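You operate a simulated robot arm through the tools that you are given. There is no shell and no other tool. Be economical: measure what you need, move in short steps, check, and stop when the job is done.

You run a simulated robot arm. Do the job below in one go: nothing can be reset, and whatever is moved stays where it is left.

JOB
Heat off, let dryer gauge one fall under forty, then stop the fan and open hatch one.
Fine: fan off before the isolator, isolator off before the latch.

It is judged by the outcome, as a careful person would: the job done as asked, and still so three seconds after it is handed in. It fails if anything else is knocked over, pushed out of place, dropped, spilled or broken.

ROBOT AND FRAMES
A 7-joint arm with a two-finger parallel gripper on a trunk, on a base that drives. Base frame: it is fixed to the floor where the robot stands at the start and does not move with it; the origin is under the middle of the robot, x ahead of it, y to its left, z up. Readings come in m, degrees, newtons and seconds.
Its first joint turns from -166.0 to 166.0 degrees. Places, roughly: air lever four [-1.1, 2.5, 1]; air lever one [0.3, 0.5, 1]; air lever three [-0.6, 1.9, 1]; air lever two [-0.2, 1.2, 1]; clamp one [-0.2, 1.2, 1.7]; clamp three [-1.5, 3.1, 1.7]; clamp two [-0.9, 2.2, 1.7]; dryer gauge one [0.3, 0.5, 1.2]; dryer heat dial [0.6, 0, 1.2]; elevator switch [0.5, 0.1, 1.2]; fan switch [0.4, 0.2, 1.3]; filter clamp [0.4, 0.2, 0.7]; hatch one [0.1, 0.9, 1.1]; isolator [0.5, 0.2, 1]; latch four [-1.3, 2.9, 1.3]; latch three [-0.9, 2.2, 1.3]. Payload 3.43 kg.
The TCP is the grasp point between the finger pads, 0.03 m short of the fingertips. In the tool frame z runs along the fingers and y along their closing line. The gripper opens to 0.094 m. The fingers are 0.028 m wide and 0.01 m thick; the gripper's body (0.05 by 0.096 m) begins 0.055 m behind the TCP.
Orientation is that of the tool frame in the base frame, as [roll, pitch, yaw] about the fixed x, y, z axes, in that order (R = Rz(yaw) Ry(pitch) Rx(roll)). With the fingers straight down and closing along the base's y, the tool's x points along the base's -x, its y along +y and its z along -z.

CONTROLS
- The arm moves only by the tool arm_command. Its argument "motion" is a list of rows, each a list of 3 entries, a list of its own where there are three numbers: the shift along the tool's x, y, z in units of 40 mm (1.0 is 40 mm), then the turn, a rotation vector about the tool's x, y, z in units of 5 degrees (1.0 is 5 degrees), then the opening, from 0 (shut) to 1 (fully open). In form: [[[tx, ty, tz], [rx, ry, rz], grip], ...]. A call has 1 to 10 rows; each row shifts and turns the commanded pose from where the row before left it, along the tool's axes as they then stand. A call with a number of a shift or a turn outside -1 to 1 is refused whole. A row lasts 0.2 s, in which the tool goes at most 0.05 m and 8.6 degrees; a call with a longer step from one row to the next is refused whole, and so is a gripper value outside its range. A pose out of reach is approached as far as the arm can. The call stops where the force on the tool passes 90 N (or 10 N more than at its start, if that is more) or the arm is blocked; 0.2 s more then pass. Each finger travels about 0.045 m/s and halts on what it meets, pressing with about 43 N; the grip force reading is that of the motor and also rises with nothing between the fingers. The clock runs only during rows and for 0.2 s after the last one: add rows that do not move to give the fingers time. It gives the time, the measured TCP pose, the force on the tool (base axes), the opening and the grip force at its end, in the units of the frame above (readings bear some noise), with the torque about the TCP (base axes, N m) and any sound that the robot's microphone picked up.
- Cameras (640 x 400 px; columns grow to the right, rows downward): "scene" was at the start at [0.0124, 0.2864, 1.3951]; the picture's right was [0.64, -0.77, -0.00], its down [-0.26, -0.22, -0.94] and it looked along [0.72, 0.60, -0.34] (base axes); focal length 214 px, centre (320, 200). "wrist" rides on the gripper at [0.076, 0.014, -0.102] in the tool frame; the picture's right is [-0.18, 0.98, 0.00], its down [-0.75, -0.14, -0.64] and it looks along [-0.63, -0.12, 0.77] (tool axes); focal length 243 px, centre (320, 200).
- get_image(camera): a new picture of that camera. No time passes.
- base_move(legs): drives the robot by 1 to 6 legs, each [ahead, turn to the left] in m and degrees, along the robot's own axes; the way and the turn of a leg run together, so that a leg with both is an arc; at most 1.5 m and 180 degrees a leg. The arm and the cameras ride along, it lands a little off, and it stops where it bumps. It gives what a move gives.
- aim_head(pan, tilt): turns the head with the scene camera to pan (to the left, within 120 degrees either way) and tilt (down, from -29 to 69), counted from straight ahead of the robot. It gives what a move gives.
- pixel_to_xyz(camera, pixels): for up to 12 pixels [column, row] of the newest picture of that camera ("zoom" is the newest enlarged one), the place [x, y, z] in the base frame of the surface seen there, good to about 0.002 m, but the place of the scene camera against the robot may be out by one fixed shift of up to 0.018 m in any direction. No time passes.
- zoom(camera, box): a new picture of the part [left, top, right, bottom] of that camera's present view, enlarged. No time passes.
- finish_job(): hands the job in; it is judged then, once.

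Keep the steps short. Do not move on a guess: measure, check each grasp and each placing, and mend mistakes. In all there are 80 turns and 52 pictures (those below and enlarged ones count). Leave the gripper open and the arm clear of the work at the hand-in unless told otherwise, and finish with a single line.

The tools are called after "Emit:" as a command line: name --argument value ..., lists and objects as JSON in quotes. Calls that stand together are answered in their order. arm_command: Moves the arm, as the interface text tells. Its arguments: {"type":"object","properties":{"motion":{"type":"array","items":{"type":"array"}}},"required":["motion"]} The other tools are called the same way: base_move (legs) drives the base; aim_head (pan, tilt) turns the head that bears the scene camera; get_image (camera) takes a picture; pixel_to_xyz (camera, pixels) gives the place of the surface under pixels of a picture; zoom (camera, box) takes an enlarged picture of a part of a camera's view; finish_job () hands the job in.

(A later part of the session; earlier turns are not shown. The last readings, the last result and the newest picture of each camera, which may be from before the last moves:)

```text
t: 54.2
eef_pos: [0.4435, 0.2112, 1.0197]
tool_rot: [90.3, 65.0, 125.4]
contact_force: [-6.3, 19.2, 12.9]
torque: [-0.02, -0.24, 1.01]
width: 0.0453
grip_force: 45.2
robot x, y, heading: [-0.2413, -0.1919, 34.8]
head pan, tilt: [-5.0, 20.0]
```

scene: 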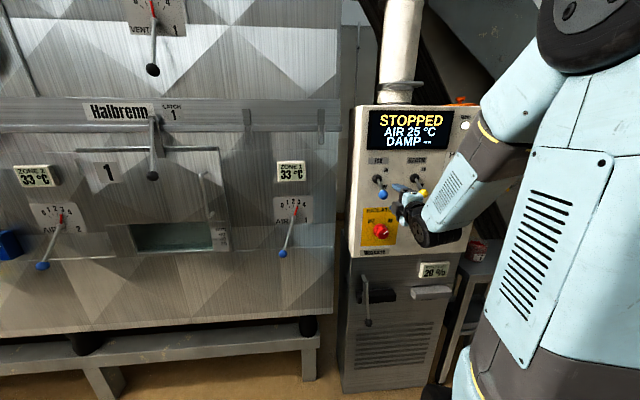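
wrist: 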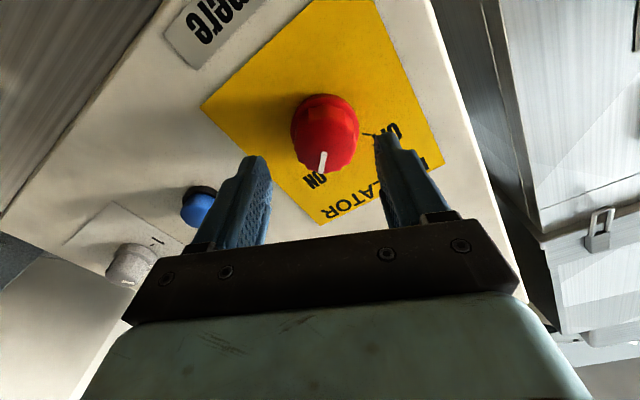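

Gripped at 45 mm, modest side load. Turn counter-clockwise 45°, then 45°.

Emit:
arm_command --motion '[[[0, 0.04, 0], [0, 0, -1], 0], [[0, 0, 0], [0, 0, -1], 0], [[0, 0, 0], [0, 0, -1], 0], [[0, 0, 0], [0, 0, -1], 0], [[0, 0, 0], [0, 0, -1], 0], [[0, 0, 0], [0, 0, -1], 0], [[0, 0, 0], [0, 0, -1], 0], [[0, 0, 0], [0, 0, -1], 0], [[0, 0, 0], [0, 0, -1], 0]]'

Emit:
arm_command --motion '[[[0, 0, 0], [0, 0, -1], 0], [[0, 0, 0], [0, 0, -1], 0], [[0, 0, 0], [0, 0, -1], 0], [[0, 0, 0], [0, 0, -1], 0], [[0, 0, 0], [0, 0, -1], 0], [[0, 0, 0], [0, 0, -1], 0], [[0, 0, 0], [0, 0, -1], 0], [[0, 0, 0], [0, 0, -1], 0], [[0, 0, 0], [0, 0, -1], 0]]'

Emit:
get_image --camera "wrist"

```text
t: 56.2
eef_pos: [0.4462, 0.2073, 1.0198]
tool_rot: [-90.6, 69.9, -55.9]
contact_force: [21.9, -13.0, 9.4]
torque: [-0.04, 0.26, -1.09]
width: 0.0456
grip_force: 44.9
robot x, y, heading: [-0.2402, -0.1925, 34.9]
head pan, tilt: [-5.0, 20.0]
```

```text
t: 58.2
eef_pos: [0.4467, 0.2049, 1.0227]
tool_rot: [-89.9, 25.0, -55.6]
contact_force: [42.6, -32.7, 49.3]
torque: [1.71, -0.26, -1.6]
width: 0.0454
grip_force: 44.8
robot x, y, heading: [-0.2419, -0.1944, 35.0]
head pan, tilt: [-5.0, 20.0]
```

```text
18 pictures are left
```

wrist: 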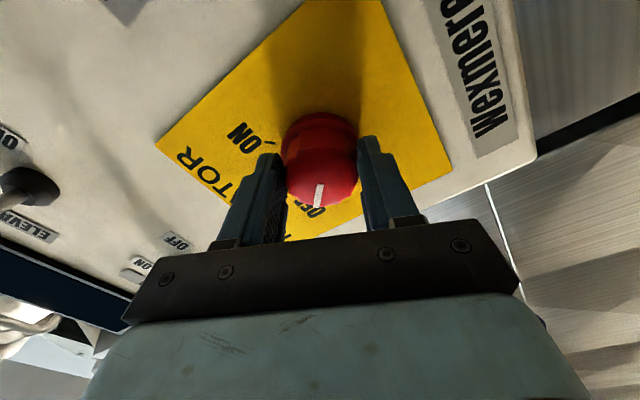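

The pointer now points at OFF. Release and back off.

Emit:
arm_command --motion '[[[0, 0, 0], [0, 0, 0], 0.8], [[0, 0, 0], [0, 0, 0], 0.8], [[0, 0, 0], [0, 0, 0], 0.8], [[0, 0, -0.6], [0, 0, 0], 0.8], [[0, 0, -0.7], [0, 0, 0], 0.8], [[0, 0, -0.7], [0, 0, 0], 0.8]]'

Emit:
aim_head --pan 8 --tilt 20

Emit:
get_image --camera "scene"

```text
t: 59.6
eef_pos: [0.3818, 0.1656, 1.0208]
tool_rot: [-90.3, 25.1, -55.1]
contact_force: [-1.0, 0.7, -0.6]
torque: [0.01, 0.04, 0.02]
width: 0.0751
grip_force: 0.0
out of reach, approached as far as the arm can: row 6
robot x, y, heading: [-0.24, -0.1931, 34.9]
head pan, tilt: [-5.0, 20.0]
```

```text
t: 60.4
eef_pos: [0.3825, 0.1661, 1.0209]
tool_rot: [-90.3, 25.0, -55.0]
contact_force: [0.2, -0.4, 0.0]
torque: [0.0, 0.0, -0.01]
width: 0.0752
grip_force: 0.0
robot x, y, heading: [-0.2415, -0.192, 35.0]
head pan, tilt: [8.0, 20.0]
```

```text
17 pictures are left
```

scene: 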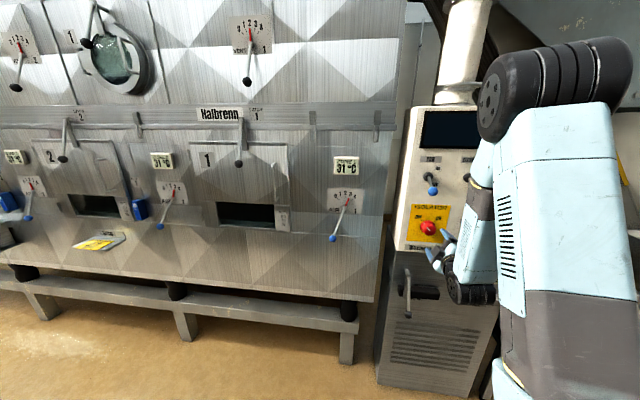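

Display dead: the isolator is off. Now study hatch one and its latch.

Emit:
zoom --camera "scene" --box '[140, 90, 310, 250]'

Emit:
pixel_to_xyz --camera "zoom" --pixels '[[375, 270], [385, 130], [385, 200], [250, 210], [500, 210], [505, 340], [230, 330], [535, 260], [540, 330], [320, 160], [380, 330], [430, 150]]'

```text
2.50 times, centred on (225, 170) of scene
```

zoom: 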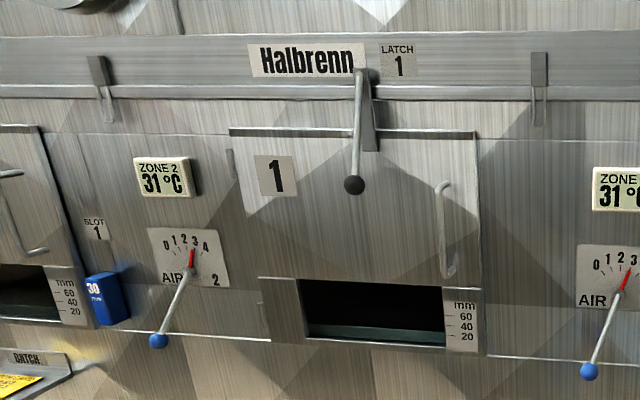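

```text
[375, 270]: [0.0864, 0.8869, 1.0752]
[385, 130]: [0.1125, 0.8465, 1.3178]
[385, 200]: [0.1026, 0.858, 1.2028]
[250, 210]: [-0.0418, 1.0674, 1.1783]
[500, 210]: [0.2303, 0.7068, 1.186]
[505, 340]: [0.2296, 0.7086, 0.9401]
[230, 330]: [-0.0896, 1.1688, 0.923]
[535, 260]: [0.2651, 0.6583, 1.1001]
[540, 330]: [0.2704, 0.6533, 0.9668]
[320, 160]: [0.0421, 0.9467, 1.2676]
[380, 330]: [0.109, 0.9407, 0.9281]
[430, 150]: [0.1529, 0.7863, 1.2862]
```

Hatch one is hinged at left with a bar handle at right; latch one is a hanging lever at top centre. I'll drive ~0.37 m left. First turn left 80° and drive (arm swings clear of the panel).

Emit:
pixel_to_xyz --camera "zoom" --pixels '[[354, 185], [357, 130], [362, 75], [372, 140], [441, 190], [440, 230], [450, 272], [590, 371], [625, 285], [232, 165], [262, 310], [370, 100]]'

Emit:
base_move --legs '[[0, 80], [0.38, 0]]'

```text
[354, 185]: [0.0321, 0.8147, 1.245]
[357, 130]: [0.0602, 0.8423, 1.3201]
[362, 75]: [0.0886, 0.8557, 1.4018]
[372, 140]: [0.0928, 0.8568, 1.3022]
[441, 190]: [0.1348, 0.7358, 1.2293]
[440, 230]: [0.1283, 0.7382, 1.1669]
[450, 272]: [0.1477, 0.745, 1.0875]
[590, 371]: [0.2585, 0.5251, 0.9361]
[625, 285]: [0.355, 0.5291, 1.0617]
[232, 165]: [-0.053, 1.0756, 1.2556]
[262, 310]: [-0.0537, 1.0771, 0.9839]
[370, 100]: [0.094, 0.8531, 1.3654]
```

```text
t: 62.2
eef_pos: [0.2572, 0.3523, 1.0206]
tool_rot: [-90.3, 24.8, -37.5]
contact_force: [0.0, -0.5, -0.8]
torque: [0.04, 0.01, 0.05]
width: 0.0751
grip_force: 0.0
robot x, y, heading: [-0.2197, -0.1844, 46.8]
head pan, tilt: [8.0, 20.0]
stopped in leg 1: the robot was blocked; the commanded pose is now the measured one
```

The turn was blocked at 12° with no force at the tool. Look at what's around.

Emit:
aim_head --pan -75 --tilt 35

Emit:
get_image --camera "scene"

```text
t: 63.8
eef_pos: [0.2565, 0.3536, 1.0206]
tool_rot: [-90.3, 24.9, -37.5]
contact_force: [-0.5, 0.0, 0.7]
torque: [0.04, 0.01, 0.02]
width: 0.0756
grip_force: 0.1
robot x, y, heading: [-0.2181, -0.1883, 47.1]
head pan, tilt: [-75.0, 35.0]
```

```text
15 pictures are left
```

scene: 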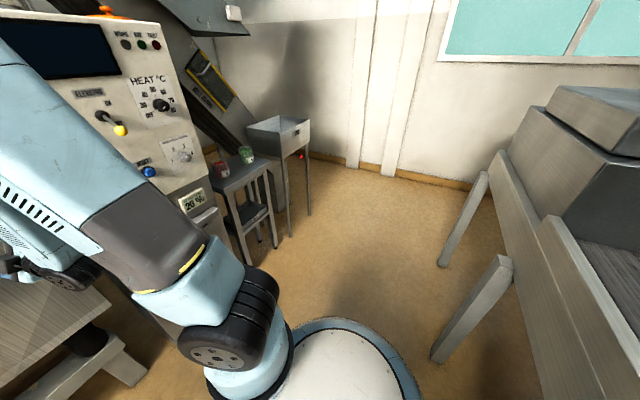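

Right side is free. Look left-rear.

Emit:
aim_head --pan 115 --tilt 35

Emit:
get_image --camera "scene"

Emit:
get_image --camera "wrist"

```text
t: 66.6
eef_pos: [0.2572, 0.3528, 1.0208]
tool_rot: [-90.3, 24.9, -37.5]
contact_force: [0.5, 0.3, 0.2]
torque: [-0.03, 0.0, 0.03]
width: 0.0751
grip_force: 0.0
robot x, y, heading: [-0.2174, -0.1871, 47.1]
head pan, tilt: [115.0, 35.0]
```

```text
14 pictures are left
```

scene: 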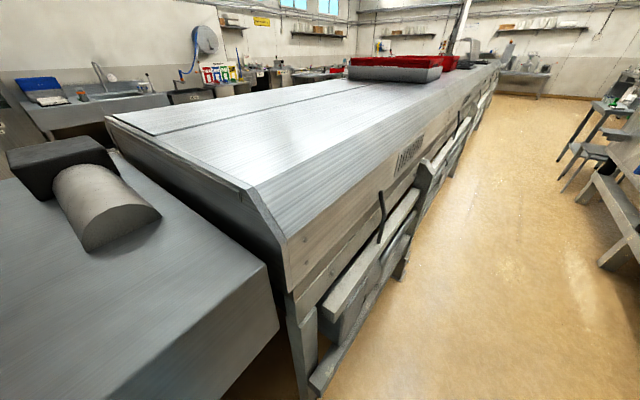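

```text
13 pictures are left
```

wrist: 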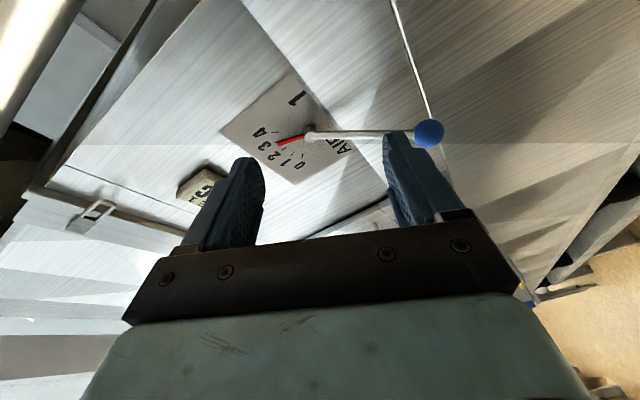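

Tool is free, air lever one untouched (still 3). A bench is at left-rear; measure its corner against the robot.

Emit:
pixel_to_xyz --camera "scene" --pixels '[[278, 330], [200, 390], [310, 385], [290, 290], [265, 265], [320, 390], [20, 390], [345, 340]]'

```text
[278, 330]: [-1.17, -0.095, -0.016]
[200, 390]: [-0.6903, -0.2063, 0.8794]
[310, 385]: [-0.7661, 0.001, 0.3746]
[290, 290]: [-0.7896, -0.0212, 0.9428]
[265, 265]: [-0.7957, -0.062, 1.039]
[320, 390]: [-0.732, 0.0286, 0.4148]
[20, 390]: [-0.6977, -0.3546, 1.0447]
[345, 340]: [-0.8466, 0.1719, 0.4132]
```

Nothing touches behind as far as I can measure. Check the front: forearm versus the cabinet and filter clamp.

Emit:
aim_head --pan -20 --tilt 35

Emit:
get_image --camera "scene"

```text
t: 68.8
eef_pos: [0.2564, 0.3522, 1.0216]
tool_rot: [-90.3, 24.9, -37.5]
contact_force: [-0.6, 0.2, -0.9]
torque: [-0.03, 0.0, 0.03]
width: 0.0752
grip_force: 0.0
robot x, y, heading: [-0.2236, -0.1897, 47.3]
head pan, tilt: [-20.0, 35.0]
```

```text
12 pictures are left
```

scene: 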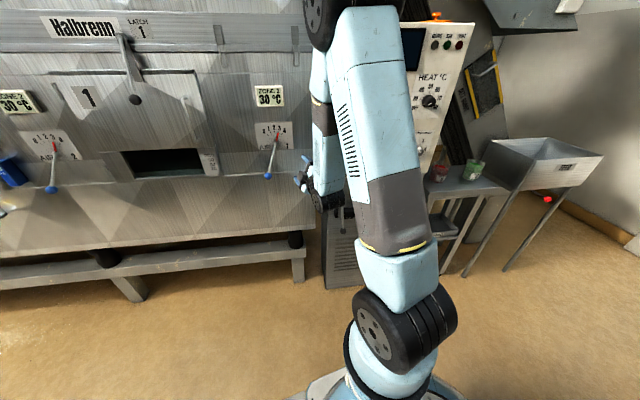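

Measure the elbow and wrist positions relative to the panel.

Emit:
pixel_to_xyz --camera "scene" --pixels '[[325, 12], [375, 15], [350, 60], [320, 100], [328, 160], [318, 195], [330, 205], [303, 183], [375, 330], [412, 50], [400, 180], [345, 230]]'

```text
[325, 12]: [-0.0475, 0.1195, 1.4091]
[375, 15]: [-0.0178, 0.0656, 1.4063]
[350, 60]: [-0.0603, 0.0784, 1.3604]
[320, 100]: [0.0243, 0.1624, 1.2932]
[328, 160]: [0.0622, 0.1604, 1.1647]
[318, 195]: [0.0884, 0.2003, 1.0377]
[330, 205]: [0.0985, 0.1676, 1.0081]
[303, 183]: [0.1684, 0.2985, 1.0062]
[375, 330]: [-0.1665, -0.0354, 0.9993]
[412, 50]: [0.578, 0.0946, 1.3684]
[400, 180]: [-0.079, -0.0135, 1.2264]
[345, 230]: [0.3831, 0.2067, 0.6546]
```

The arm is clear in front; a rear corner of the base most likely met the post (~0.4 m away). I'll move the arm up and back first so that I can drive forward off the post. Roll the tool level, then raise and retract.

Emit:
arm_command --motion '[[[0, 0, 0], [0, 0, 1], 0.8], [[0, 0, 0], [0, 0, 1], 0.8], [[0, 0, 0], [0, 0, 1], 0.8], [[0, 0, 0], [0, 0, 1], 0.8], [[0, 0, 0], [0, 0, 1], 0.8], [[0, 0, 0], [0, 0, 1], 0.8], [[0, 0, 0], [0, 0, 1], 0.8], [[0, 0, 0], [0, 0, 1], 0.8], [[0, 0, 0], [0, 0, 1], 0.8], [[0, 0, 0], [0, 0, 1], 0.8]]'

Emit:
arm_command --motion '[[[0, 0, 0], [0, 0, 1], 0.8], [[0, 0, 0], [0, 0, 1], 0.8], [[0, 0, 0], [0, 0, 1], 0.8], [[-1, 0, 0], [0, 0, 0], 0.8], [[-1, 0, 0], [0, 0, 0], 0.8], [[-1, 0, -0.3], [0, 0, 0], 0.8], [[-1, 0, -0.5], [0, 0, 0], 0.8], [[-1, 0, -0.5], [0, 0, 0], 0.8], [[-1, 0, -0.5], [0, 0, 0], 0.8], [[-1, 0, -0.7], [0, 0, 0], 0.8]]'

```text
t: 71.0
eef_pos: [0.257, 0.3534, 1.0211]
tool_rot: [-91.3, 75.0, -38.5]
contact_force: [-0.7, 0.4, 0.1]
torque: [0.01, 0.02, -0.03]
width: 0.0754
grip_force: 0.1
robot x, y, heading: [-0.2192, -0.1893, 47.0]
head pan, tilt: [-20.0, 35.0]
```

```text
t: 73.2
eef_pos: [0.1984, 0.2738, 1.3006]
tool_rot: [-171.6, 89.6, -119.0]
contact_force: [0.9, -0.1, 0.4]
torque: [0.03, -0.01, -0.02]
width: 0.0753
grip_force: 0.0
robot x, y, heading: [-0.2185, -0.1905, 47.2]
head pan, tilt: [-20.0, 35.0]
```

Now retract a bit more.

Emit:
arm_command --motion '[[[-0.4, 0, -0.7], [0, 0, 0], 0.8], [[-0.4, 0, -0.7], [0, 0, 0], 0.8], [[-0.4, 0, -0.7], [0, 0, 0], 0.8]]'

Emit:
base_move --legs '[[0.07, 0]]'

```text
t: 74.0
eef_pos: [0.1448, 0.2089, 1.3495]
tool_rot: [-168.0, 89.7, -115.3]
contact_force: [-0.2, 0.9, -0.4]
torque: [0.04, -0.01, -0.03]
width: 0.0752
grip_force: 0.0
robot x, y, heading: [-0.2169, -0.1872, 47.0]
head pan, tilt: [-20.0, 35.0]
```

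```text
t: 75.0
eef_pos: [0.1938, 0.2603, 1.3502]
tool_rot: [-163.6, 89.7, -110.8]
contact_force: [0.7, -0.7, -0.1]
torque: [0.0, 0.01, 0.01]
width: 0.0755
grip_force: 0.0
robot x, y, heading: [-0.1685, -0.1326, 47.1]
head pan, tilt: [-20.0, 35.0]
```

Forward move worked. Now turn left to run along the dryer and drive 0.41 m, then turn back.

Emit:
base_move --legs '[[0, 78], [0.41, 0]]'

```text
t: 78.0
eef_pos: [-0.2943, 0.3898, 1.3509]
tool_rot: [-167.3, 89.7, -58.4]
contact_force: [0.2, -0.3, 0.3]
torque: [-0.01, 0.02, -0.01]
width: 0.0751
grip_force: 0.1
robot x, y, heading: [-0.1316, -0.1283, 104.4]
head pan, tilt: [-20.0, 35.0]
stopped in leg 1: the robot was blocked; the commanded pose is now the measured one
```

Blocked again at 104°. Look for what touches: view to the left-rear side where the table is.

Emit:
aim_head --pan 95 --tilt 50

Emit:
get_image --camera "scene"

```text
t: 80.0
eef_pos: [-0.2944, 0.3895, 1.3511]
tool_rot: [-166.1, 89.7, -57.1]
contact_force: [0.1, -0.2, 0.0]
torque: [-0.01, 0.05, 0.02]
width: 0.0753
grip_force: 0.2
robot x, y, heading: [-0.1324, -0.1287, 104.3]
head pan, tilt: [95.0, 50.0]
```

```text
11 pictures are left
```

scene: 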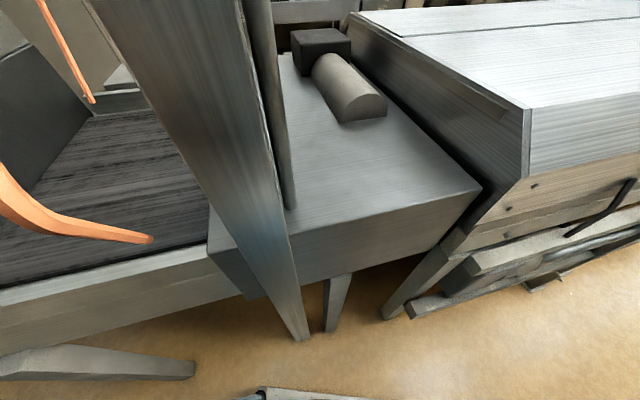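

Measure the post at several heights, the table, and the visible base edge.

Emit:
pixel_to_xyz --camera "scene" --pixels '[[300, 335], [270, 260], [200, 100], [150, 10], [235, 200], [265, 393], [290, 396], [340, 260], [250, 280], [480, 190], [190, 370], [265, 100]]'

```text
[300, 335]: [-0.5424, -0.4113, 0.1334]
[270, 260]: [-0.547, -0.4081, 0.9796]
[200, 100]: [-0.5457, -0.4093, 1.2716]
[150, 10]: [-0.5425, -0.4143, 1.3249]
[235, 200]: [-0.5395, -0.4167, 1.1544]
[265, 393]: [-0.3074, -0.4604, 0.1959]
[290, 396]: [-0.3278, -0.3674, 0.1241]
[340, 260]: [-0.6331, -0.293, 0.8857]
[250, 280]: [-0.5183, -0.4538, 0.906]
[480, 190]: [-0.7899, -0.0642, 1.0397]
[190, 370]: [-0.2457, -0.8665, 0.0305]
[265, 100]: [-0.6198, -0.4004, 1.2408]
```

The base is clear of the post now, so the arm's elbow may be touching something. Look at the right side.

Emit:
aim_head --pan -45 --tilt 20

Emit:
get_image --camera "scene"

```text
t: 82.2
eef_pos: [-0.2951, 0.3888, 1.3515]
tool_rot: [-166.2, 89.7, -57.3]
contact_force: [-0.7, 0.5, -0.6]
torque: [-0.01, 0.02, -0.01]
width: 0.0752
grip_force: 0.1
robot x, y, heading: [-0.1359, -0.1264, 103.9]
head pan, tilt: [-45.0, 20.0]
```

```text
10 pictures are left
```

scene: 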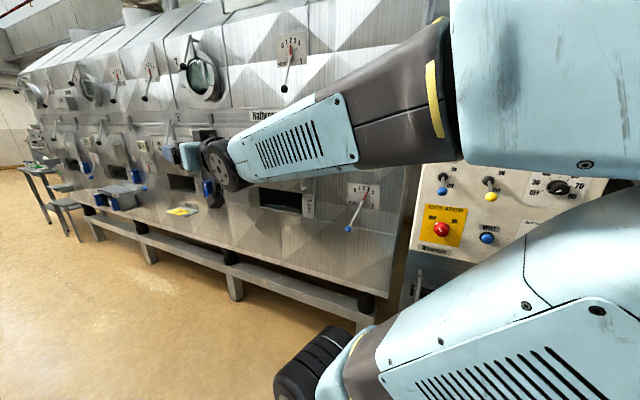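

The arm's elbow sticks out to the robot's right, toward the panel. Measure it.

Emit:
pixel_to_xyz --camera "scene" --pixels '[[460, 80], [560, 80], [635, 20], [635, 100], [560, 330], [635, 230], [635, 350], [330, 360], [220, 165], [430, 100]]'

```text
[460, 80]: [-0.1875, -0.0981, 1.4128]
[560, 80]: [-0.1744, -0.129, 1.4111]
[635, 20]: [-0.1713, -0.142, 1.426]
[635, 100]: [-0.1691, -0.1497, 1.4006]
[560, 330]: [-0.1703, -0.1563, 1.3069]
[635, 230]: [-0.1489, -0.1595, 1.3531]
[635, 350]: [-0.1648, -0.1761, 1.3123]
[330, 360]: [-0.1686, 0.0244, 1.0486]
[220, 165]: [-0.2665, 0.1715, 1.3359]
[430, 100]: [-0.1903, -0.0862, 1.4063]
```

Everything measured is close to the robot itself; the elbow points backward. Rather than keep turning left, I'll drive straight ahead now along heading 104°, which goes left along the dryer at safe distance.

Emit:
base_move --legs '[[0.38, 0]]'

```text
t: 84.7
eef_pos: [-0.3917, 0.7603, 1.3503]
tool_rot: [-166.2, 89.6, -57.1]
contact_force: [1.1, -0.7, 0.1]
torque: [0.0, -0.06, 0.01]
width: 0.0752
grip_force: 0.0
robot x, y, heading: [-0.2273, 0.2405, 104.6]
head pan, tilt: [-45.0, 20.0]
```

Good, free drive. Next: a bit further, turn right partway, reverse, then square up.

Emit:
base_move --legs '[[0.13, 0], [0, -27], [-0.2, 0], [0, -42.5]]'

Emit:
aim_head --pan 25 --tilt 15

```text
t: 90.8
eef_pos: [0.1093, 0.5328, 1.3519]
tool_rot: [-151.5, 89.6, -109.4]
contact_force: [-0.2, 0.1, -0.1]
torque: [-0.01, -0.01, -0.06]
width: 0.0754
grip_force: 0.1
robot x, y, heading: [-0.3187, 0.2079, 37.2]
head pan, tilt: [-45.0, 20.0]
stopped in leg 4: the robot was blocked; the commanded pose is now the measured one
```

```text
t: 92.2
eef_pos: [0.1107, 0.5315, 1.3526]
tool_rot: [-158.7, 89.8, -116.6]
contact_force: [0.3, 0.1, 0.4]
torque: [-0.02, -0.03, -0.01]
width: 0.0752
grip_force: 0.1
robot x, y, heading: [-0.3198, 0.2038, 37.4]
head pan, tilt: [25.0, 15.0]
```

Squared up to within 2°. Look at the hatch and latch from here.

Emit:
get_image --camera "scene"

```text
9 pictures are left
```

scene: 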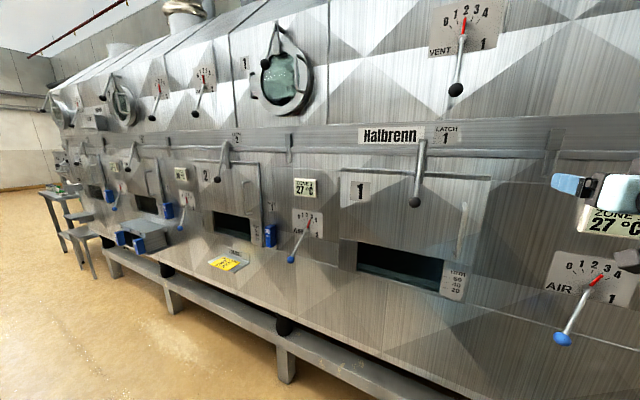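

Zoom on latch one and the handle.

Emit:
zoom --camera "scene" --box '[335, 115, 505, 285]'

Emit:
pixel_to_xyz --camera "zoom" --pixels '[[298, 325], [280, 325], [315, 325], [298, 345], [318, 210], [330, 100], [365, 230], [365, 290], [478, 360], [462, 350], [345, 200], [330, 60]]'

```text
2.35 times, centred on (420, 200) of scene
```

zoom: 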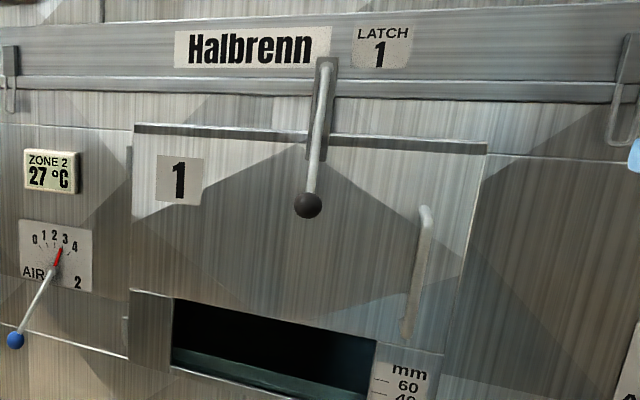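

```text
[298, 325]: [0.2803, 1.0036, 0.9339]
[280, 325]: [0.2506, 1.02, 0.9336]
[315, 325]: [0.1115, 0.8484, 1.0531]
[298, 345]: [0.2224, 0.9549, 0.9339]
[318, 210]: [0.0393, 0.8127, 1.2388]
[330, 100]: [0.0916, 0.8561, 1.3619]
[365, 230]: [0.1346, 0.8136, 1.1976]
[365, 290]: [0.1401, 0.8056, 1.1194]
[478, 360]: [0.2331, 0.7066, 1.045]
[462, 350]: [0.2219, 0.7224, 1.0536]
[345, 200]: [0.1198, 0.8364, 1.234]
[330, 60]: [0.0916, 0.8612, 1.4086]
```

The ball is at about n 0.50, u −0.652, z 1.243. Move the tool in front of it, squaring yaw by 7.5°.

Emit:
arm_command --motion '[[[0, 0, 0], [0.75, 0, 0], 0.7], [[0, 0, 0], [0.75, 0, 0], 0.7], [[0.34, 0.87, 0], [0, 0, 0], 0.7], [[0.34, 0.87, 0], [0, 0, 0], 0.7], [[0.34, 0.87, 0], [0, 0, 0], 0.7], [[0.34, 0.87, 0], [0, 0, 0], 0.7], [[0.34, 0.87, 0], [0, 0, 0], 0.7], [[0.34, 0.87, 0], [0, 0, 0], 0.7], [[0.34, 0.87, 0], [0, 0, 0], 0.7], [[0.34, 0.87, 0], [0, 0, 0], 0.7]]'

Emit:
get_image --camera "wrist"

```text
t: 94.1
eef_pos: [-0.0359, 0.7389, 1.2339]
tool_rot: [143.5, 79.5, -172.8]
contact_force: [-0.2, 0.8, 0.4]
torque: [-0.01, 0.02, -0.05]
width: 0.0659
grip_force: 0.0
robot x, y, heading: [-0.3203, 0.2045, 37.2]
head pan, tilt: [25.0, 15.0]
stopped in row 9: the arm was blocked; the commanded pose is now the measured one
```

```text
7 pictures are left
```

wrist: 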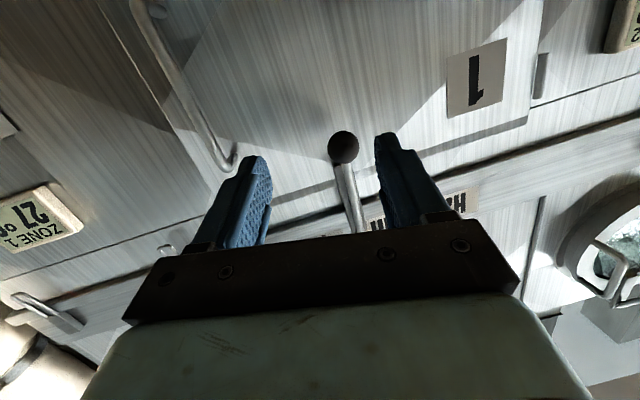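

The arm was stopped slightly short and twisted (yaw 44°, 8° down) – probably a link near the head mast. The ball is nearly centred ahead; moving forward takes the arm away from the mast. Advance part-way and watch forces.

Emit:
arm_command --motion '[[[-0.2, 0, 0.6], [0, 0, 0], 0.75], [[-0.2, 0, 0.6], [0, 0, 0], 0.75], [[-0.2, 0, 0.5], [0, 0, 0], 0.75]]'

Emit:
pixel_to_xyz --camera "wrist" --pixels '[[343, 147], [343, 135], [343, 160], [330, 147], [356, 147]]'

```text
t: 94.9
eef_pos: [0.0187, 0.785, 1.2492]
tool_rot: [143.4, 79.5, -173.0]
contact_force: [0.6, -0.1, -0.8]
torque: [-0.03, 0.02, -0.03]
width: 0.0707
grip_force: 0.1
robot x, y, heading: [-0.3214, 0.2089, 37.2]
head pan, tilt: [25.0, 15.0]
```

```text
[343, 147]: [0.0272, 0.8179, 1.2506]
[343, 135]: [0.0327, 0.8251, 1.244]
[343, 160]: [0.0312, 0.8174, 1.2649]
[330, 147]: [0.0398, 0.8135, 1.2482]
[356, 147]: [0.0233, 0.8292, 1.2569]
```

Ball centre ≈ (0.038, 0.826, 1.252). Move onto it and close.

Emit:
arm_command --motion '[[[-0.06, 0.14, 0.34], [0, 0, 0], 0.75], [[-0.06, 0.14, 0.34], [0, 0, 0], 0.75], [[-0.06, 0.14, 0.34], [0, 0, 0], 0.75], [[0, 0, 0], [0, 0, 0], 0], [[0, 0, 0], [0, 0, 0], 0], [[0, 0, 0], [0, 0, 0], 0], [[0, 0, 0], [0, 0, 0], 0], [[0, 0, 0], [0, 0, 0], 0]]'

```text
t: 96.7
eef_pos: [0.0373, 0.8261, 1.2497]
tool_rot: [143.2, 79.3, -173.1]
contact_force: [-12.6, 16.7, 5.4]
torque: [-0.32, -0.12, 0.17]
width: 0.035
grip_force: 45.1
robot x, y, heading: [-0.3209, 0.205, 37.4]
head pan, tilt: [25.0, 15.0]
```

Ball gripped (35 mm). Test a 15 mm pull outward and up along the lever's arc, assuming it hinges at the top.

Emit:
arm_command --motion '[[[-0.045, 0.034, -0.18], [0, 0, 0], 0], [[-0.045, 0.034, -0.18], [0, 0, 0], 0], [[0, 0, 0], [0, 0, 0], 0]]'

```text
t: 97.5
eef_pos: [0.0315, 0.8185, 1.2524]
tool_rot: [141.2, 77.7, -175.1]
contact_force: [-38.1, 62.1, 25.1]
torque: [-0.08, -0.39, 0.33]
width: 0.0316
grip_force: 45.1
robot x, y, heading: [-0.3226, 0.2034, 37.4]
head pan, tilt: [25.0, 15.0]
```

Mostly side load (toward left, 73 N) and the pads slid a bit on the ball. Look at the grip.

Emit:
arm_command --motion '[[[0, 0.05, 0], [0, 0, 0], 0.55], [[0, 0, 0], [0, 0, 0], 0.55]]'

Emit:
get_image --camera "wrist"

```text
t: 98.1
eef_pos: [0.0362, 0.8159, 1.249]
tool_rot: [141.0, 77.4, -175.6]
contact_force: [-0.8, 0.6, -0.6]
torque: [0.04, -0.01, 0.05]
width: 0.0516
grip_force: 0.1
robot x, y, heading: [-0.3178, 0.2045, 37.2]
head pan, tilt: [25.0, 15.0]
```

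```text
6 pictures are left
```

wrist: 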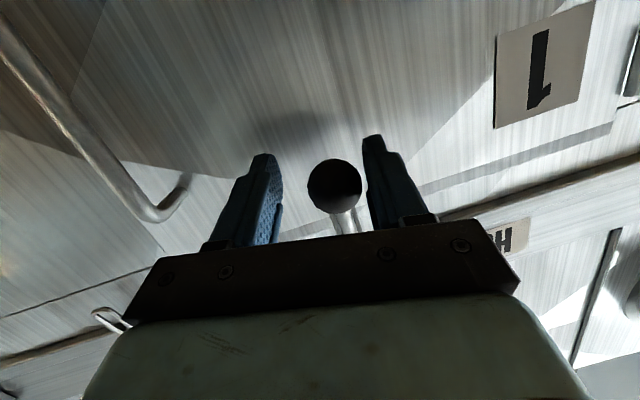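

The ball sits left of the finger centre and the arm resists moving further left. I'll retract, turn the base 20° left so the latch is straight ahead of the arm, and come back.

Emit:
arm_command --motion '[[[0, 0, -0.5], [0, 0, 0], 0.75], [[0, 0, -0.8], [0, 0, 0], 0.75], [[0, 0, -0.8], [0, 0, 0], 0.75], [[0, 0, -0.5], [0, 0, 0], 0.75]]'

Emit:
base_move --legs '[[0, 20]]'

```text
t: 98.9
eef_pos: [0.0065, 0.7667, 1.2328]
tool_rot: [143.1, 70.2, -173.5]
contact_force: [-1.1, 0.1, 0.4]
torque: [-0.03, 0.0, 0.02]
width: 0.0707
grip_force: 0.1
robot x, y, heading: [-0.323, 0.2046, 37.3]
head pan, tilt: [25.0, 15.0]
stopped in row 4: the arm was blocked; the commanded pose is now the measured one
```

```text
t: 100.5
eef_pos: [-0.2026, 0.8427, 1.2269]
tool_rot: [142.8, 68.6, -153.6]
contact_force: [-0.3, -0.1, -0.5]
torque: [0.0, -0.01, 0.0]
width: 0.0704
grip_force: 0.1
robot x, y, heading: [-0.3081, 0.1939, 57.3]
head pan, tilt: [25.0, 15.0]
```

The base turned freely. Now re-square the tool (rotation vector 28.6°, −20°, −8.4°) and bring it in front of the ball.

Emit:
arm_command --motion '[[[0, 0, 0], [0.715, -0.5, -0.21], 0.75], [[0, 0, 0], [0.715, -0.5, -0.21], 0.75], [[0, 0, 0], [0.715, -0.5, -0.21], 0.75], [[0, 0, 0], [0.715, -0.5, -0.21], 0.75], [[0, 0, 0], [0.715, -0.5, -0.21], 0.75], [[0, 0, 0], [0.715, -0.5, -0.21], 0.75], [[0, 0, 0], [0.715, -0.5, -0.21], 0.75], [[0, 0, 0], [0.715, -0.5, -0.21], 0.75]]'

Emit:
arm_command --motion '[[[-0.12, -0.76, 0.4], [0, 0, 0], 0.75], [[-0.12, -0.76, 0.4], [0, 0, 0], 0.75], [[-0.12, -0.76, 0.4], [0, 0, 0], 0.75], [[-0.12, -0.76, 0.4], [0, 0, 0], 0.75], [[-0.12, -0.76, 0.4], [0, 0, 0], 0.75], [[0, 0, 0], [0, 0, 0], 0.75]]'

```text
t: 101.3
eef_pos: [-0.2124, 0.856, 1.2007]
tool_rot: [142.4, 64.1, -158.0]
contact_force: [-1.5, 0.4, -1.2]
torque: [0.02, 0.01, -0.05]
width: 0.0707
grip_force: 0.0
robot x, y, heading: [-0.3103, 0.1947, 57.4]
head pan, tilt: [25.0, 15.0]
stopped in row 4: the arm was blocked; the commanded pose is now the measured one
```

```text
t: 102.7
eef_pos: [-0.0464, 0.8451, 1.157]
tool_rot: [142.7, 64.7, -157.8]
contact_force: [1.2, -0.5, -0.3]
torque: [0.0, 0.01, 0.0]
width: 0.0705
grip_force: 0.0
robot x, y, heading: [-0.3088, 0.1918, 57.3]
head pan, tilt: [25.0, 15.0]
```

Full re-squaring isn't possible, but squareness isn't needed for the ball. I'll approach along the present tool direction (yaw 62°, 20° down). Back off and line up 90 mm in front of the ball.

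Emit:
arm_command --motion '[[[-0.2, -0.1, -0.85], [0, 0, 0], 0.75], [[-0.2, -0.1, -0.85], [0, 0, 0], 0.75], [[-0.2, -0.1, -0.85], [0, 0, 0], 0.75], [[-0.76, -0.35, 0], [0, 0, 0], 0.75], [[-0.76, -0.35, 0], [0, 0, 0], 0.75], [[-0.76, -0.35, 0], [0, 0, 0], 0.75], [[0, 0, 0], [0, 0, 0], 0.75]]'

Emit:
get_image --camera "wrist"

```text
t: 104.3
eef_pos: [-0.0018, 0.7506, 1.2824]
tool_rot: [142.7, 64.8, -157.7]
contact_force: [0.6, 0.3, -0.1]
torque: [0.0, 0.03, 0.01]
width: 0.0704
grip_force: 0.1
robot x, y, heading: [-0.3082, 0.1945, 57.4]
head pan, tilt: [25.0, 15.0]
```

```text
5 pictures are left
```

wrist: 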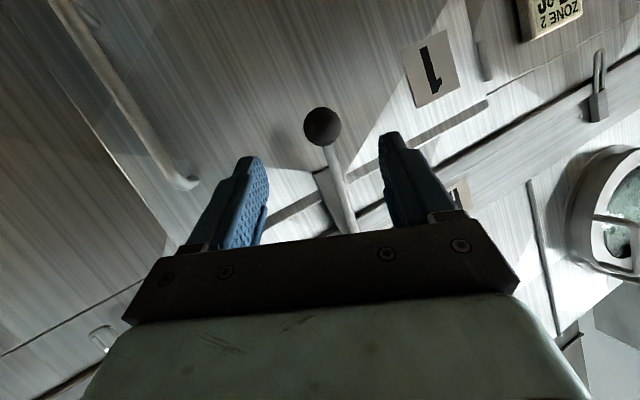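

Ball centred (322,126). Measure and also the handle.

Emit:
pixel_to_xyz --camera "wrist" --pixels '[[322, 126], [306, 126], [338, 126], [322, 110], [322, 142], [190, 182], [140, 140], [85, 40], [325, 180], [350, 220]]'

```text
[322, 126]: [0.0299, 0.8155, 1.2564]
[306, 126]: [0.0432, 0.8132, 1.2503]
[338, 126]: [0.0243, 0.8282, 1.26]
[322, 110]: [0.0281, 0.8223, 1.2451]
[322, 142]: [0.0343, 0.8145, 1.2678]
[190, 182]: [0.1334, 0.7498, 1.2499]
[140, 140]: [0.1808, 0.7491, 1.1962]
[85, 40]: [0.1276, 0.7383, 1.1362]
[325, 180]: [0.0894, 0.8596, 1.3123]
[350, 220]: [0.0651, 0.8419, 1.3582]
```

Ball centre ≈ (0.0395, 0.830, 1.257). Advance 94 mm and close.

Emit:
arm_command --motion '[[[-0.05, 0.02, 0.6], [0, 0, 0], 0.75], [[-0.05, 0.02, 0.6], [0, 0, 0], 0.75], [[-0.05, 0.02, 0.6], [0, 0, 0], 0.75], [[0, 0, 0.57], [0, 0, 0], 0.75], [[0, 0, 0], [0, 0, 0], 0.75], [[0, 0, 0], [0, 0, 0], 0], [[0, 0, 0], [0, 0, 0], 0], [[0, 0, 0], [0, 0, 0], 0], [[0, 0, 0], [0, 0, 0], 0]]'

```text
t: 106.3
eef_pos: [0.0381, 0.8322, 1.2552]
tool_rot: [142.8, 64.6, -157.8]
contact_force: [3.1, 0.6, -3.2]
torque: [0.2, -0.07, -0.08]
width: 0.0313
grip_force: 44.8
robot x, y, heading: [-0.3111, 0.193, 57.4]
head pan, tilt: [25.0, 15.0]
```

Clean grip (no side load). Test pull 20 mm outward-up along the arc.

Emit:
arm_command --motion '[[[0.035, 0.105, -0.224], [0, 0, 0], 0], [[0.035, 0.105, -0.224], [0, 0, 0], 0], [[0, 0, 0], [0, 0, 0], 0]]'

```text
t: 107.1
eef_pos: [0.0256, 0.8205, 1.2592]
tool_rot: [142.8, 64.5, -157.7]
contact_force: [30.3, 19.3, -13.9]
torque: [0.08, 0.03, -0.25]
width: 0.0314
grip_force: 44.9
robot x, y, heading: [-0.3073, 0.1895, 57.3]
head pan, tilt: [25.0, 15.0]
```

The lever follows outward with ~36 N resistance and no slip, so it hinges at the top. Continue the arc in steps.

Emit:
arm_command --motion '[[[-0.045, 0.14, -0.277], [0, 0, 0], 0], [[-0.045, 0.14, -0.277], [0, 0, 0], 0], [[-0.045, 0.14, -0.277], [0, 0, 0], 0], [[-0.045, 0.14, -0.277], [0, 0, 0], 0]]'

```text
t: 108.1
eef_pos: [-0.0105, 0.7953, 1.288]
tool_rot: [142.7, 64.7, -157.7]
contact_force: [0.8, 1.7, -0.2]
torque: [-0.02, 0.02, -0.02]
width: 0.0
grip_force: 33.2
robot x, y, heading: [-0.3085, 0.1924, 57.5]
head pan, tilt: [25.0, 15.0]
```

The fingers slipped off (width 0). Look at the lever.

Emit:
get_image --camera "wrist"

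Emit:
pixel_to_xyz --camera "wrist" --pixels '[[320, 126], [320, 140], [330, 180], [345, 126]]'

```text
4 pictures are left
```

wrist: 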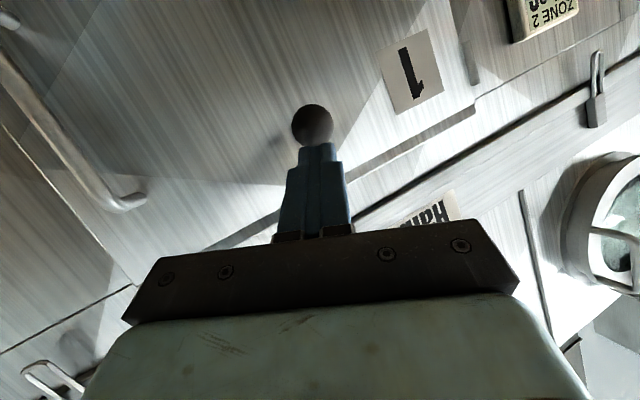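

```text
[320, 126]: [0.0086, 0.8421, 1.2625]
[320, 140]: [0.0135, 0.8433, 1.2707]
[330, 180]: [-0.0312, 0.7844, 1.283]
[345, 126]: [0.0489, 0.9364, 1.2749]
```

Informative: the ball has shifted ~25 mm to the left at the same depth – the lever swings sideways (and it was the rightward move that met a hard stop). So latch one opens to the left. I'll put closed fingers at the right side of the ball and sweep left/up.

Emit:
arm_command --motion '[[[0.305, -0.435, -0.04], [0, 0, 0], 0], [[0.305, -0.435, -0.04], [0, 0, 0], 0], [[-0.2, -0.08, 0.43], [0, 0, 0], 0], [[-0.2, -0.08, 0.43], [0, 0, 0], 0], [[-0.2, -0.08, 0.43], [0, 0, 0], 0], [[0, 0, 0], [0, 0, 0], 0]]'

Emit:
arm_command --motion '[[[-0.02, 0.615, 0.26], [0, 0, 0], 0], [[-0.02, 0.615, 0.26], [0, 0, 0], 0]]'

```text
t: 109.5
eef_pos: [0.0459, 0.8125, 1.2614]
tool_rot: [142.8, 64.7, -157.8]
contact_force: [-0.1, 0.3, 0.6]
torque: [-0.03, -0.03, 0.02]
width: 0.0
grip_force: 33.0
robot x, y, heading: [-0.3095, 0.1965, 57.4]
head pan, tilt: [25.0, 15.0]
```

```text
t: 110.1
eef_pos: [0.0166, 0.8555, 1.2675]
tool_rot: [142.5, 64.7, -157.8]
contact_force: [3.2, -0.9, 0.3]
torque: [0.01, -0.02, 0.0]
width: 0.0
grip_force: 32.7
robot x, y, heading: [-0.3075, 0.1949, 57.1]
head pan, tilt: [25.0, 15.0]
```

It moves with only ~3 N. Continue the arc.

Emit:
arm_command --motion '[[[-0.23, 0.61, 0.15], [0, 0, 0], 0], [[-0.23, 0.61, 0.15], [0, 0, 0], 0]]'

Emit:
get_image --camera "wrist"

```text
t: 110.7
eef_pos: [-0.0056, 0.8949, 1.2929]
tool_rot: [142.2, 64.6, -158.6]
contact_force: [6.5, -2.2, 0.3]
torque: [0.0, 0.19, 0.48]
width: 0.0
grip_force: 32.9
robot x, y, heading: [-0.3095, 0.1933, 57.2]
head pan, tilt: [25.0, 15.0]
```

```text
3 pictures are left
```

wrist: 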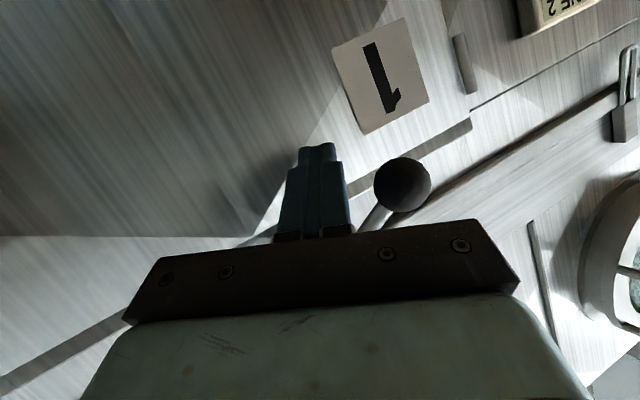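

The lever is swinging left and up ahead of the fingers. Finish the arc to ~90°.

Emit:
arm_command --motion '[[[-0.405, 0.53, 0.03], [0, 0, 0], 0], [[-0.405, 0.53, 0.03], [0, 0, 0], 0]]'

Emit:
arm_command --motion '[[[-0.53, 0.38, -0.1], [0, 0, 0], 0], [[-0.53, 0.38, -0.1], [0, 0, 0], 0]]'

```text
t: 111.3
eef_pos: [-0.0277, 0.9209, 1.3355]
tool_rot: [142.1, 64.8, -158.6]
contact_force: [14.6, -25.9, 14.1]
torque: [0.45, 0.27, 0.05]
width: 0.0
grip_force: 33.0
robot x, y, heading: [-0.3106, 0.1942, 57.3]
head pan, tilt: [25.0, 15.0]
```

```text
t: 111.9
eef_pos: [-0.0366, 0.9356, 1.3824]
tool_rot: [142.2, 64.7, -158.6]
contact_force: [24.1, -58.7, 5.1]
torque: [1.04, 0.45, 0.0]
width: 0.0
grip_force: 33.1
robot x, y, heading: [-0.311, 0.1934, 57.1]
head pan, tilt: [25.0, 15.0]
```

The lever reached a stop (63 N). Back off clear of it and move to in front of the handle bar, opening the fingers.

Emit:
arm_command --motion '[[[0.45, -0.41, -0.4], [0, 0, 0], 0], [[0.45, -0.41, -0.4], [0, 0, 0], 0], [[0.42, 0.36, -0.83], [0, 0, 0], 0], [[0.42, 0.36, -0.83], [0, 0, 0], 0]]'

Emit:
arm_command --motion '[[[0.27, -0.91, -0.02], [0, 0, 0], 0.6], [[0.27, -0.91, -0.02], [0, 0, 0], 0.6], [[0.27, -0.91, -0.02], [0, 0, 0], 0.6], [[0.27, -0.91, -0.02], [0, 0, 0], 0.6], [[0.27, -0.91, -0.02], [0, 0, 0], 0.6], [[0.27, -0.91, -0.02], [0, 0, 0], 0.6], [[0.27, -0.91, -0.02], [0, 0, 0], 0.6], [[0.27, -0.91, -0.02], [0, 0, 0], 0.6]]'

Emit:
get_image --camera "wrist"

```text
t: 112.9
eef_pos: [-0.1093, 0.8455, 1.3501]
tool_rot: [142.7, 64.6, -157.7]
contact_force: [1.5, 0.3, 0.0]
torque: [-0.02, 0.01, 0.04]
width: 0.0
grip_force: 33.1
robot x, y, heading: [-0.3121, 0.1916, 57.3]
head pan, tilt: [25.0, 15.0]
```

```text
t: 114.7
eef_pos: [0.0867, 0.6724, 1.199]
tool_rot: [142.8, 64.7, -157.7]
contact_force: [-0.4, -0.6, 0.8]
torque: [-0.01, 0.01, -0.06]
width: 0.056
grip_force: 0.1
robot x, y, heading: [-0.3067, 0.1961, 57.4]
head pan, tilt: [25.0, 15.0]
```

```text
2 pictures are left
```

wrist: 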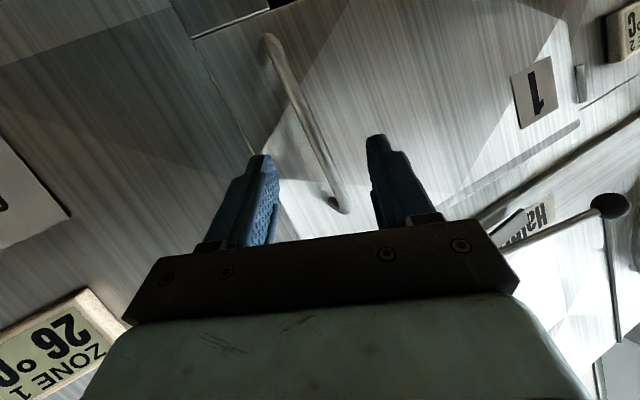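

Latch lever stays swung open (ball at (610,205)). The handle bar lies between the fingers; measure it.

Emit:
pixel_to_xyz --camera "wrist" --pixels '[[272, 60], [290, 95], [307, 130], [322, 165], [336, 195], [610, 205], [222, 90], [340, 205]]'

```text
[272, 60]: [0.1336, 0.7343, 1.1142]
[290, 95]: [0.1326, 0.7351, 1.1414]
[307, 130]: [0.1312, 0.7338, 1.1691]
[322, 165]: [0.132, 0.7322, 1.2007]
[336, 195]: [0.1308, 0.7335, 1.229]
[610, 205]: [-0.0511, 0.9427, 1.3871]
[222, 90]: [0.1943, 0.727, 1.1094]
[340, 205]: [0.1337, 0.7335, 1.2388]
```

Bar at x 0.137, y 0.739. Approach (stopping slightly shallow to keep the tips off the door) and close.

Emit:
arm_command --motion '[[[-0.04, -0.1, 0.5], [0, 0, 0], 0.55], [[-0.04, -0.1, 0.5], [0, 0, 0], 0.5], [[-0.04, -0.1, 0.5], [0, 0, 0], 0.45], [[0, 0, 0.5], [0, 0, 0], 0.45], [[0, 0, 0], [0, 0, 0], 0.45], [[0, 0, 0], [0, 0, 0], 0], [[0, 0, 0], [0, 0, 0], 0], [[0, 0, 0], [0, 0, 0], 0]]'

```text
t: 116.5
eef_pos: [0.129, 0.7378, 1.1753]
tool_rot: [142.8, 65.0, -157.1]
contact_force: [-43.8, 32.5, 17.9]
torque: [-0.03, -1.17, 0.14]
width: 0.0215
grip_force: 45.4
robot x, y, heading: [-0.3079, 0.1954, 57.3]
head pan, tilt: [25.0, 15.0]
```

Bar gripped (21 mm at a slant). Pull 30 mm along the door's arc.

Emit:
arm_command --motion '[[[0.16, 0.2, -0.29], [0, 0, 0], 0], [[0.16, 0.2, -0.29], [0, 0, 0], 0]]'

```text
t: 117.1
eef_pos: [0.1055, 0.7229, 1.175]
tool_rot: [142.8, 64.7, -157.4]
contact_force: [-20.5, 47.5, 12.7]
torque: [-0.61, -1.16, 0.17]
width: 0.0218
grip_force: 44.6
robot x, y, heading: [-0.3085, 0.1914, 57.0]
head pan, tilt: [25.0, 15.0]
```

The door follows (28 mm). Continue the arc to ~25°.

Emit:
arm_command --motion '[[[0.235, 0.37, -0.345], [0, 0, 0], 0], [[0.235, 0.37, -0.345], [0, 0, 0], 0], [[0.235, 0.37, -0.345], [0, 0, 0], 0], [[0.235, 0.37, -0.345], [0, 0, 0], 0]]'

```text
t: 118.1
eef_pos: [0.0223, 0.6982, 1.1752]
tool_rot: [143.3, 64.0, -157.5]
contact_force: [8.9, -38.0, -19.7]
torque: [-1.07, -1.15, -0.2]
width: 0.0218
grip_force: 45.1
out of reach, approached as far as the arm can: row 4
robot x, y, heading: [-0.3081, 0.1949, 57.4]
head pan, tilt: [25.0, 15.0]
```

Door ~25° open; the arm is at its near limit. Release the bar and back the fingers off slightly upward.

Emit:
arm_command --motion '[[[0, 0, 0], [0, 0, 0], 0.6], [[0, 0, 0], [0, 0, 0], 0.6], [[0, 0, 0], [0, 0, 0], 0.6], [[-0.2, 0, -0.4], [0, 0, 0], 0.6], [[-0.2, 0, -0.4], [0, 0, 0], 0.6], [[-0.2, 0, -0.4], [0, 0, 0], 0.6]]'

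```text
t: 119.5
eef_pos: [0.0102, 0.6658, 1.215]
tool_rot: [142.7, 64.6, -157.7]
contact_force: [-1.0, 1.5, 0.5]
torque: [-0.01, 0.03, 0.0]
width: 0.056
grip_force: 0.0
robot x, y, heading: [-0.3083, 0.1921, 57.3]
head pan, tilt: [25.0, 15.0]
```

Fingers are off the bar; the door stands ~17° open with its free edge near u −0.476, n 0.442. I'll close the fingers, go around the free edge on the right, and reach in behind it.

Emit:
arm_command --motion '[[[-0.09, -0.88, -0.43], [0, 0, 0], 0], [[-0.09, -0.88, -0.43], [0, 0, 0], 0], [[-0.36, -0.72, 0.41], [0, 0, 0], 0], [[-0.36, -0.72, 0.41], [0, 0, 0], 0], [[-0.36, -0.72, 0.41], [0, 0, 0], 0]]'

Emit:
get_image --camera "wrist"

```text
t: 120.7
eef_pos: [0.1628, 0.6044, 1.214]
tool_rot: [142.7, 64.7, -157.7]
contact_force: [-0.5, -0.9, -0.2]
torque: [-0.04, 0.02, -0.01]
width: 0.0
grip_force: 32.9
robot x, y, heading: [-0.3104, 0.1949, 57.4]
head pan, tilt: [25.0, 15.0]
```

```text
1 pictures are left
5 turns are left
```

wrist: 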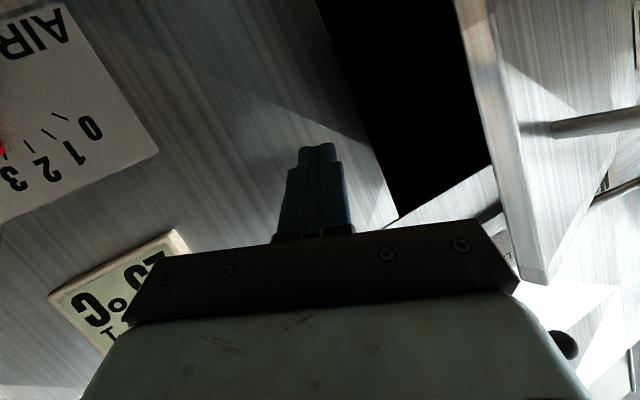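

I can see the gap (black) and the door edge at right. Measure the edge and opening before reaching in.

Emit:
pixel_to_xyz --camera "wrist" --pixels '[[495, 120], [510, 120], [520, 240], [545, 240], [475, 60], [395, 210], [370, 130], [340, 60], [480, 195], [570, 120], [470, 20]]'

```text
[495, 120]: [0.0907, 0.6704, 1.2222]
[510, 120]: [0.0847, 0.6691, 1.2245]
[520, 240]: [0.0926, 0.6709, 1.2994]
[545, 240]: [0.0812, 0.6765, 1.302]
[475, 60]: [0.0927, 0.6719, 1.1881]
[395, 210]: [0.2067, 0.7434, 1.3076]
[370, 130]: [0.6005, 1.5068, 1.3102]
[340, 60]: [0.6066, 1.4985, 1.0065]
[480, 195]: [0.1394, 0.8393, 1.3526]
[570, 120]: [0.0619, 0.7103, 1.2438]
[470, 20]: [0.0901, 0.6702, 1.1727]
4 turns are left
```

Edge at u −0.50, n 0.45; opening's right side at u −0.494. Reach in behind the edge, then swing the door open by turning the base 38° left, and take the last picture.

Emit:
arm_command --motion '[[[-0.17, 0.29, 0.67], [0, 0, 0], 0], [[-0.17, 0.29, 0.67], [0, 0, 0], 0], [[-0.17, 0.29, 0.67], [0, 0, 0], 0]]'

Emit:
base_move --legs '[[0, 38]]'

Emit:
aim_head --pan -25 --tilt 18

Emit:
get_image --camera "scene"

```text
t: 121.5
eef_pos: [0.1778, 0.6919, 1.2145]
tool_rot: [142.5, 64.7, -157.9]
contact_force: [-0.9, -1.2, 0.3]
torque: [0.01, 0.02, 0.01]
width: 0.0
grip_force: 32.4
robot x, y, heading: [-0.309, 0.1958, 57.4]
head pan, tilt: [25.0, 15.0]
```

```text
t: 123.9
eef_pos: [-0.2337, 0.8896, 1.2155]
tool_rot: [142.7, 64.7, -119.5]
contact_force: [0.5, 0.1, 0.0]
torque: [-0.01, 0.0, -0.02]
width: 0.0002
grip_force: 32.5
robot x, y, heading: [-0.2748, 0.2001, 95.2]
head pan, tilt: [25.0, 15.0]
```

```text
t: 125.1
eef_pos: [-0.2346, 0.89, 1.2155]
tool_rot: [142.6, 64.7, -119.7]
contact_force: [-0.1, 0.6, 0.7]
torque: [-0.03, -0.01, 0.04]
width: 0.0
grip_force: 32.4
robot x, y, heading: [-0.2749, 0.1983, 95.4]
head pan, tilt: [-25.0, 18.0]
```

```text
0 pictures are left
3 turns are left
```

scene: 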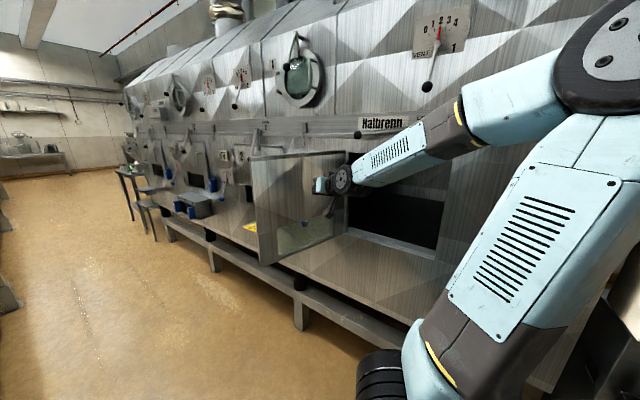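

The hatch stands wide open (~80°). Swing the arm right, off the door, retract a little and open the gripper.

Emit:
base_move --legs '[[0, -12]]'

Emit:
arm_command --motion '[[[0, 0, -0.5], [0, 0, 0], 1], [[0, 0, -0.5], [0, 0, 0], 1], [[0, 0, 0], [0, 0, 0], 1], [[0, 0, 0], [0, 0, 0], 1], [[0, 0, 0], [0, 0, 0], 1], [[0, 0, 0], [0, 0, 0], 1], [[0, 0, 0], [0, 0, 0], 1]]'

Emit:
pixel_to_xyz --camera "scene" --pixels '[[262, 200], [300, 200], [330, 170]]'

```text
t: 126.4
eef_pos: [-0.0895, 0.8669, 1.215]
tool_rot: [142.6, 64.7, -131.7]
contact_force: [-0.2, -0.1, -0.1]
torque: [-0.03, 0.01, -0.03]
width: 0.0002
grip_force: 32.9
robot x, y, heading: [-0.2883, 0.1971, 83.3]
head pan, tilt: [-25.0, 18.0]
```

```text
t: 128.0
eef_pos: [-0.0915, 0.8283, 1.2287]
tool_rot: [142.6, 64.7, -131.8]
contact_force: [0.6, -1.0, -0.1]
torque: [-0.04, 0.02, -0.01]
width: 0.094
grip_force: 0.1
robot x, y, heading: [-0.2868, 0.1971, 83.0]
head pan, tilt: [-25.0, 18.0]
```

```text
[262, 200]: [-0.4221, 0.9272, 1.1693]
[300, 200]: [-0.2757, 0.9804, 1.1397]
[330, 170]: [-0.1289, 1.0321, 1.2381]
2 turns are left
```

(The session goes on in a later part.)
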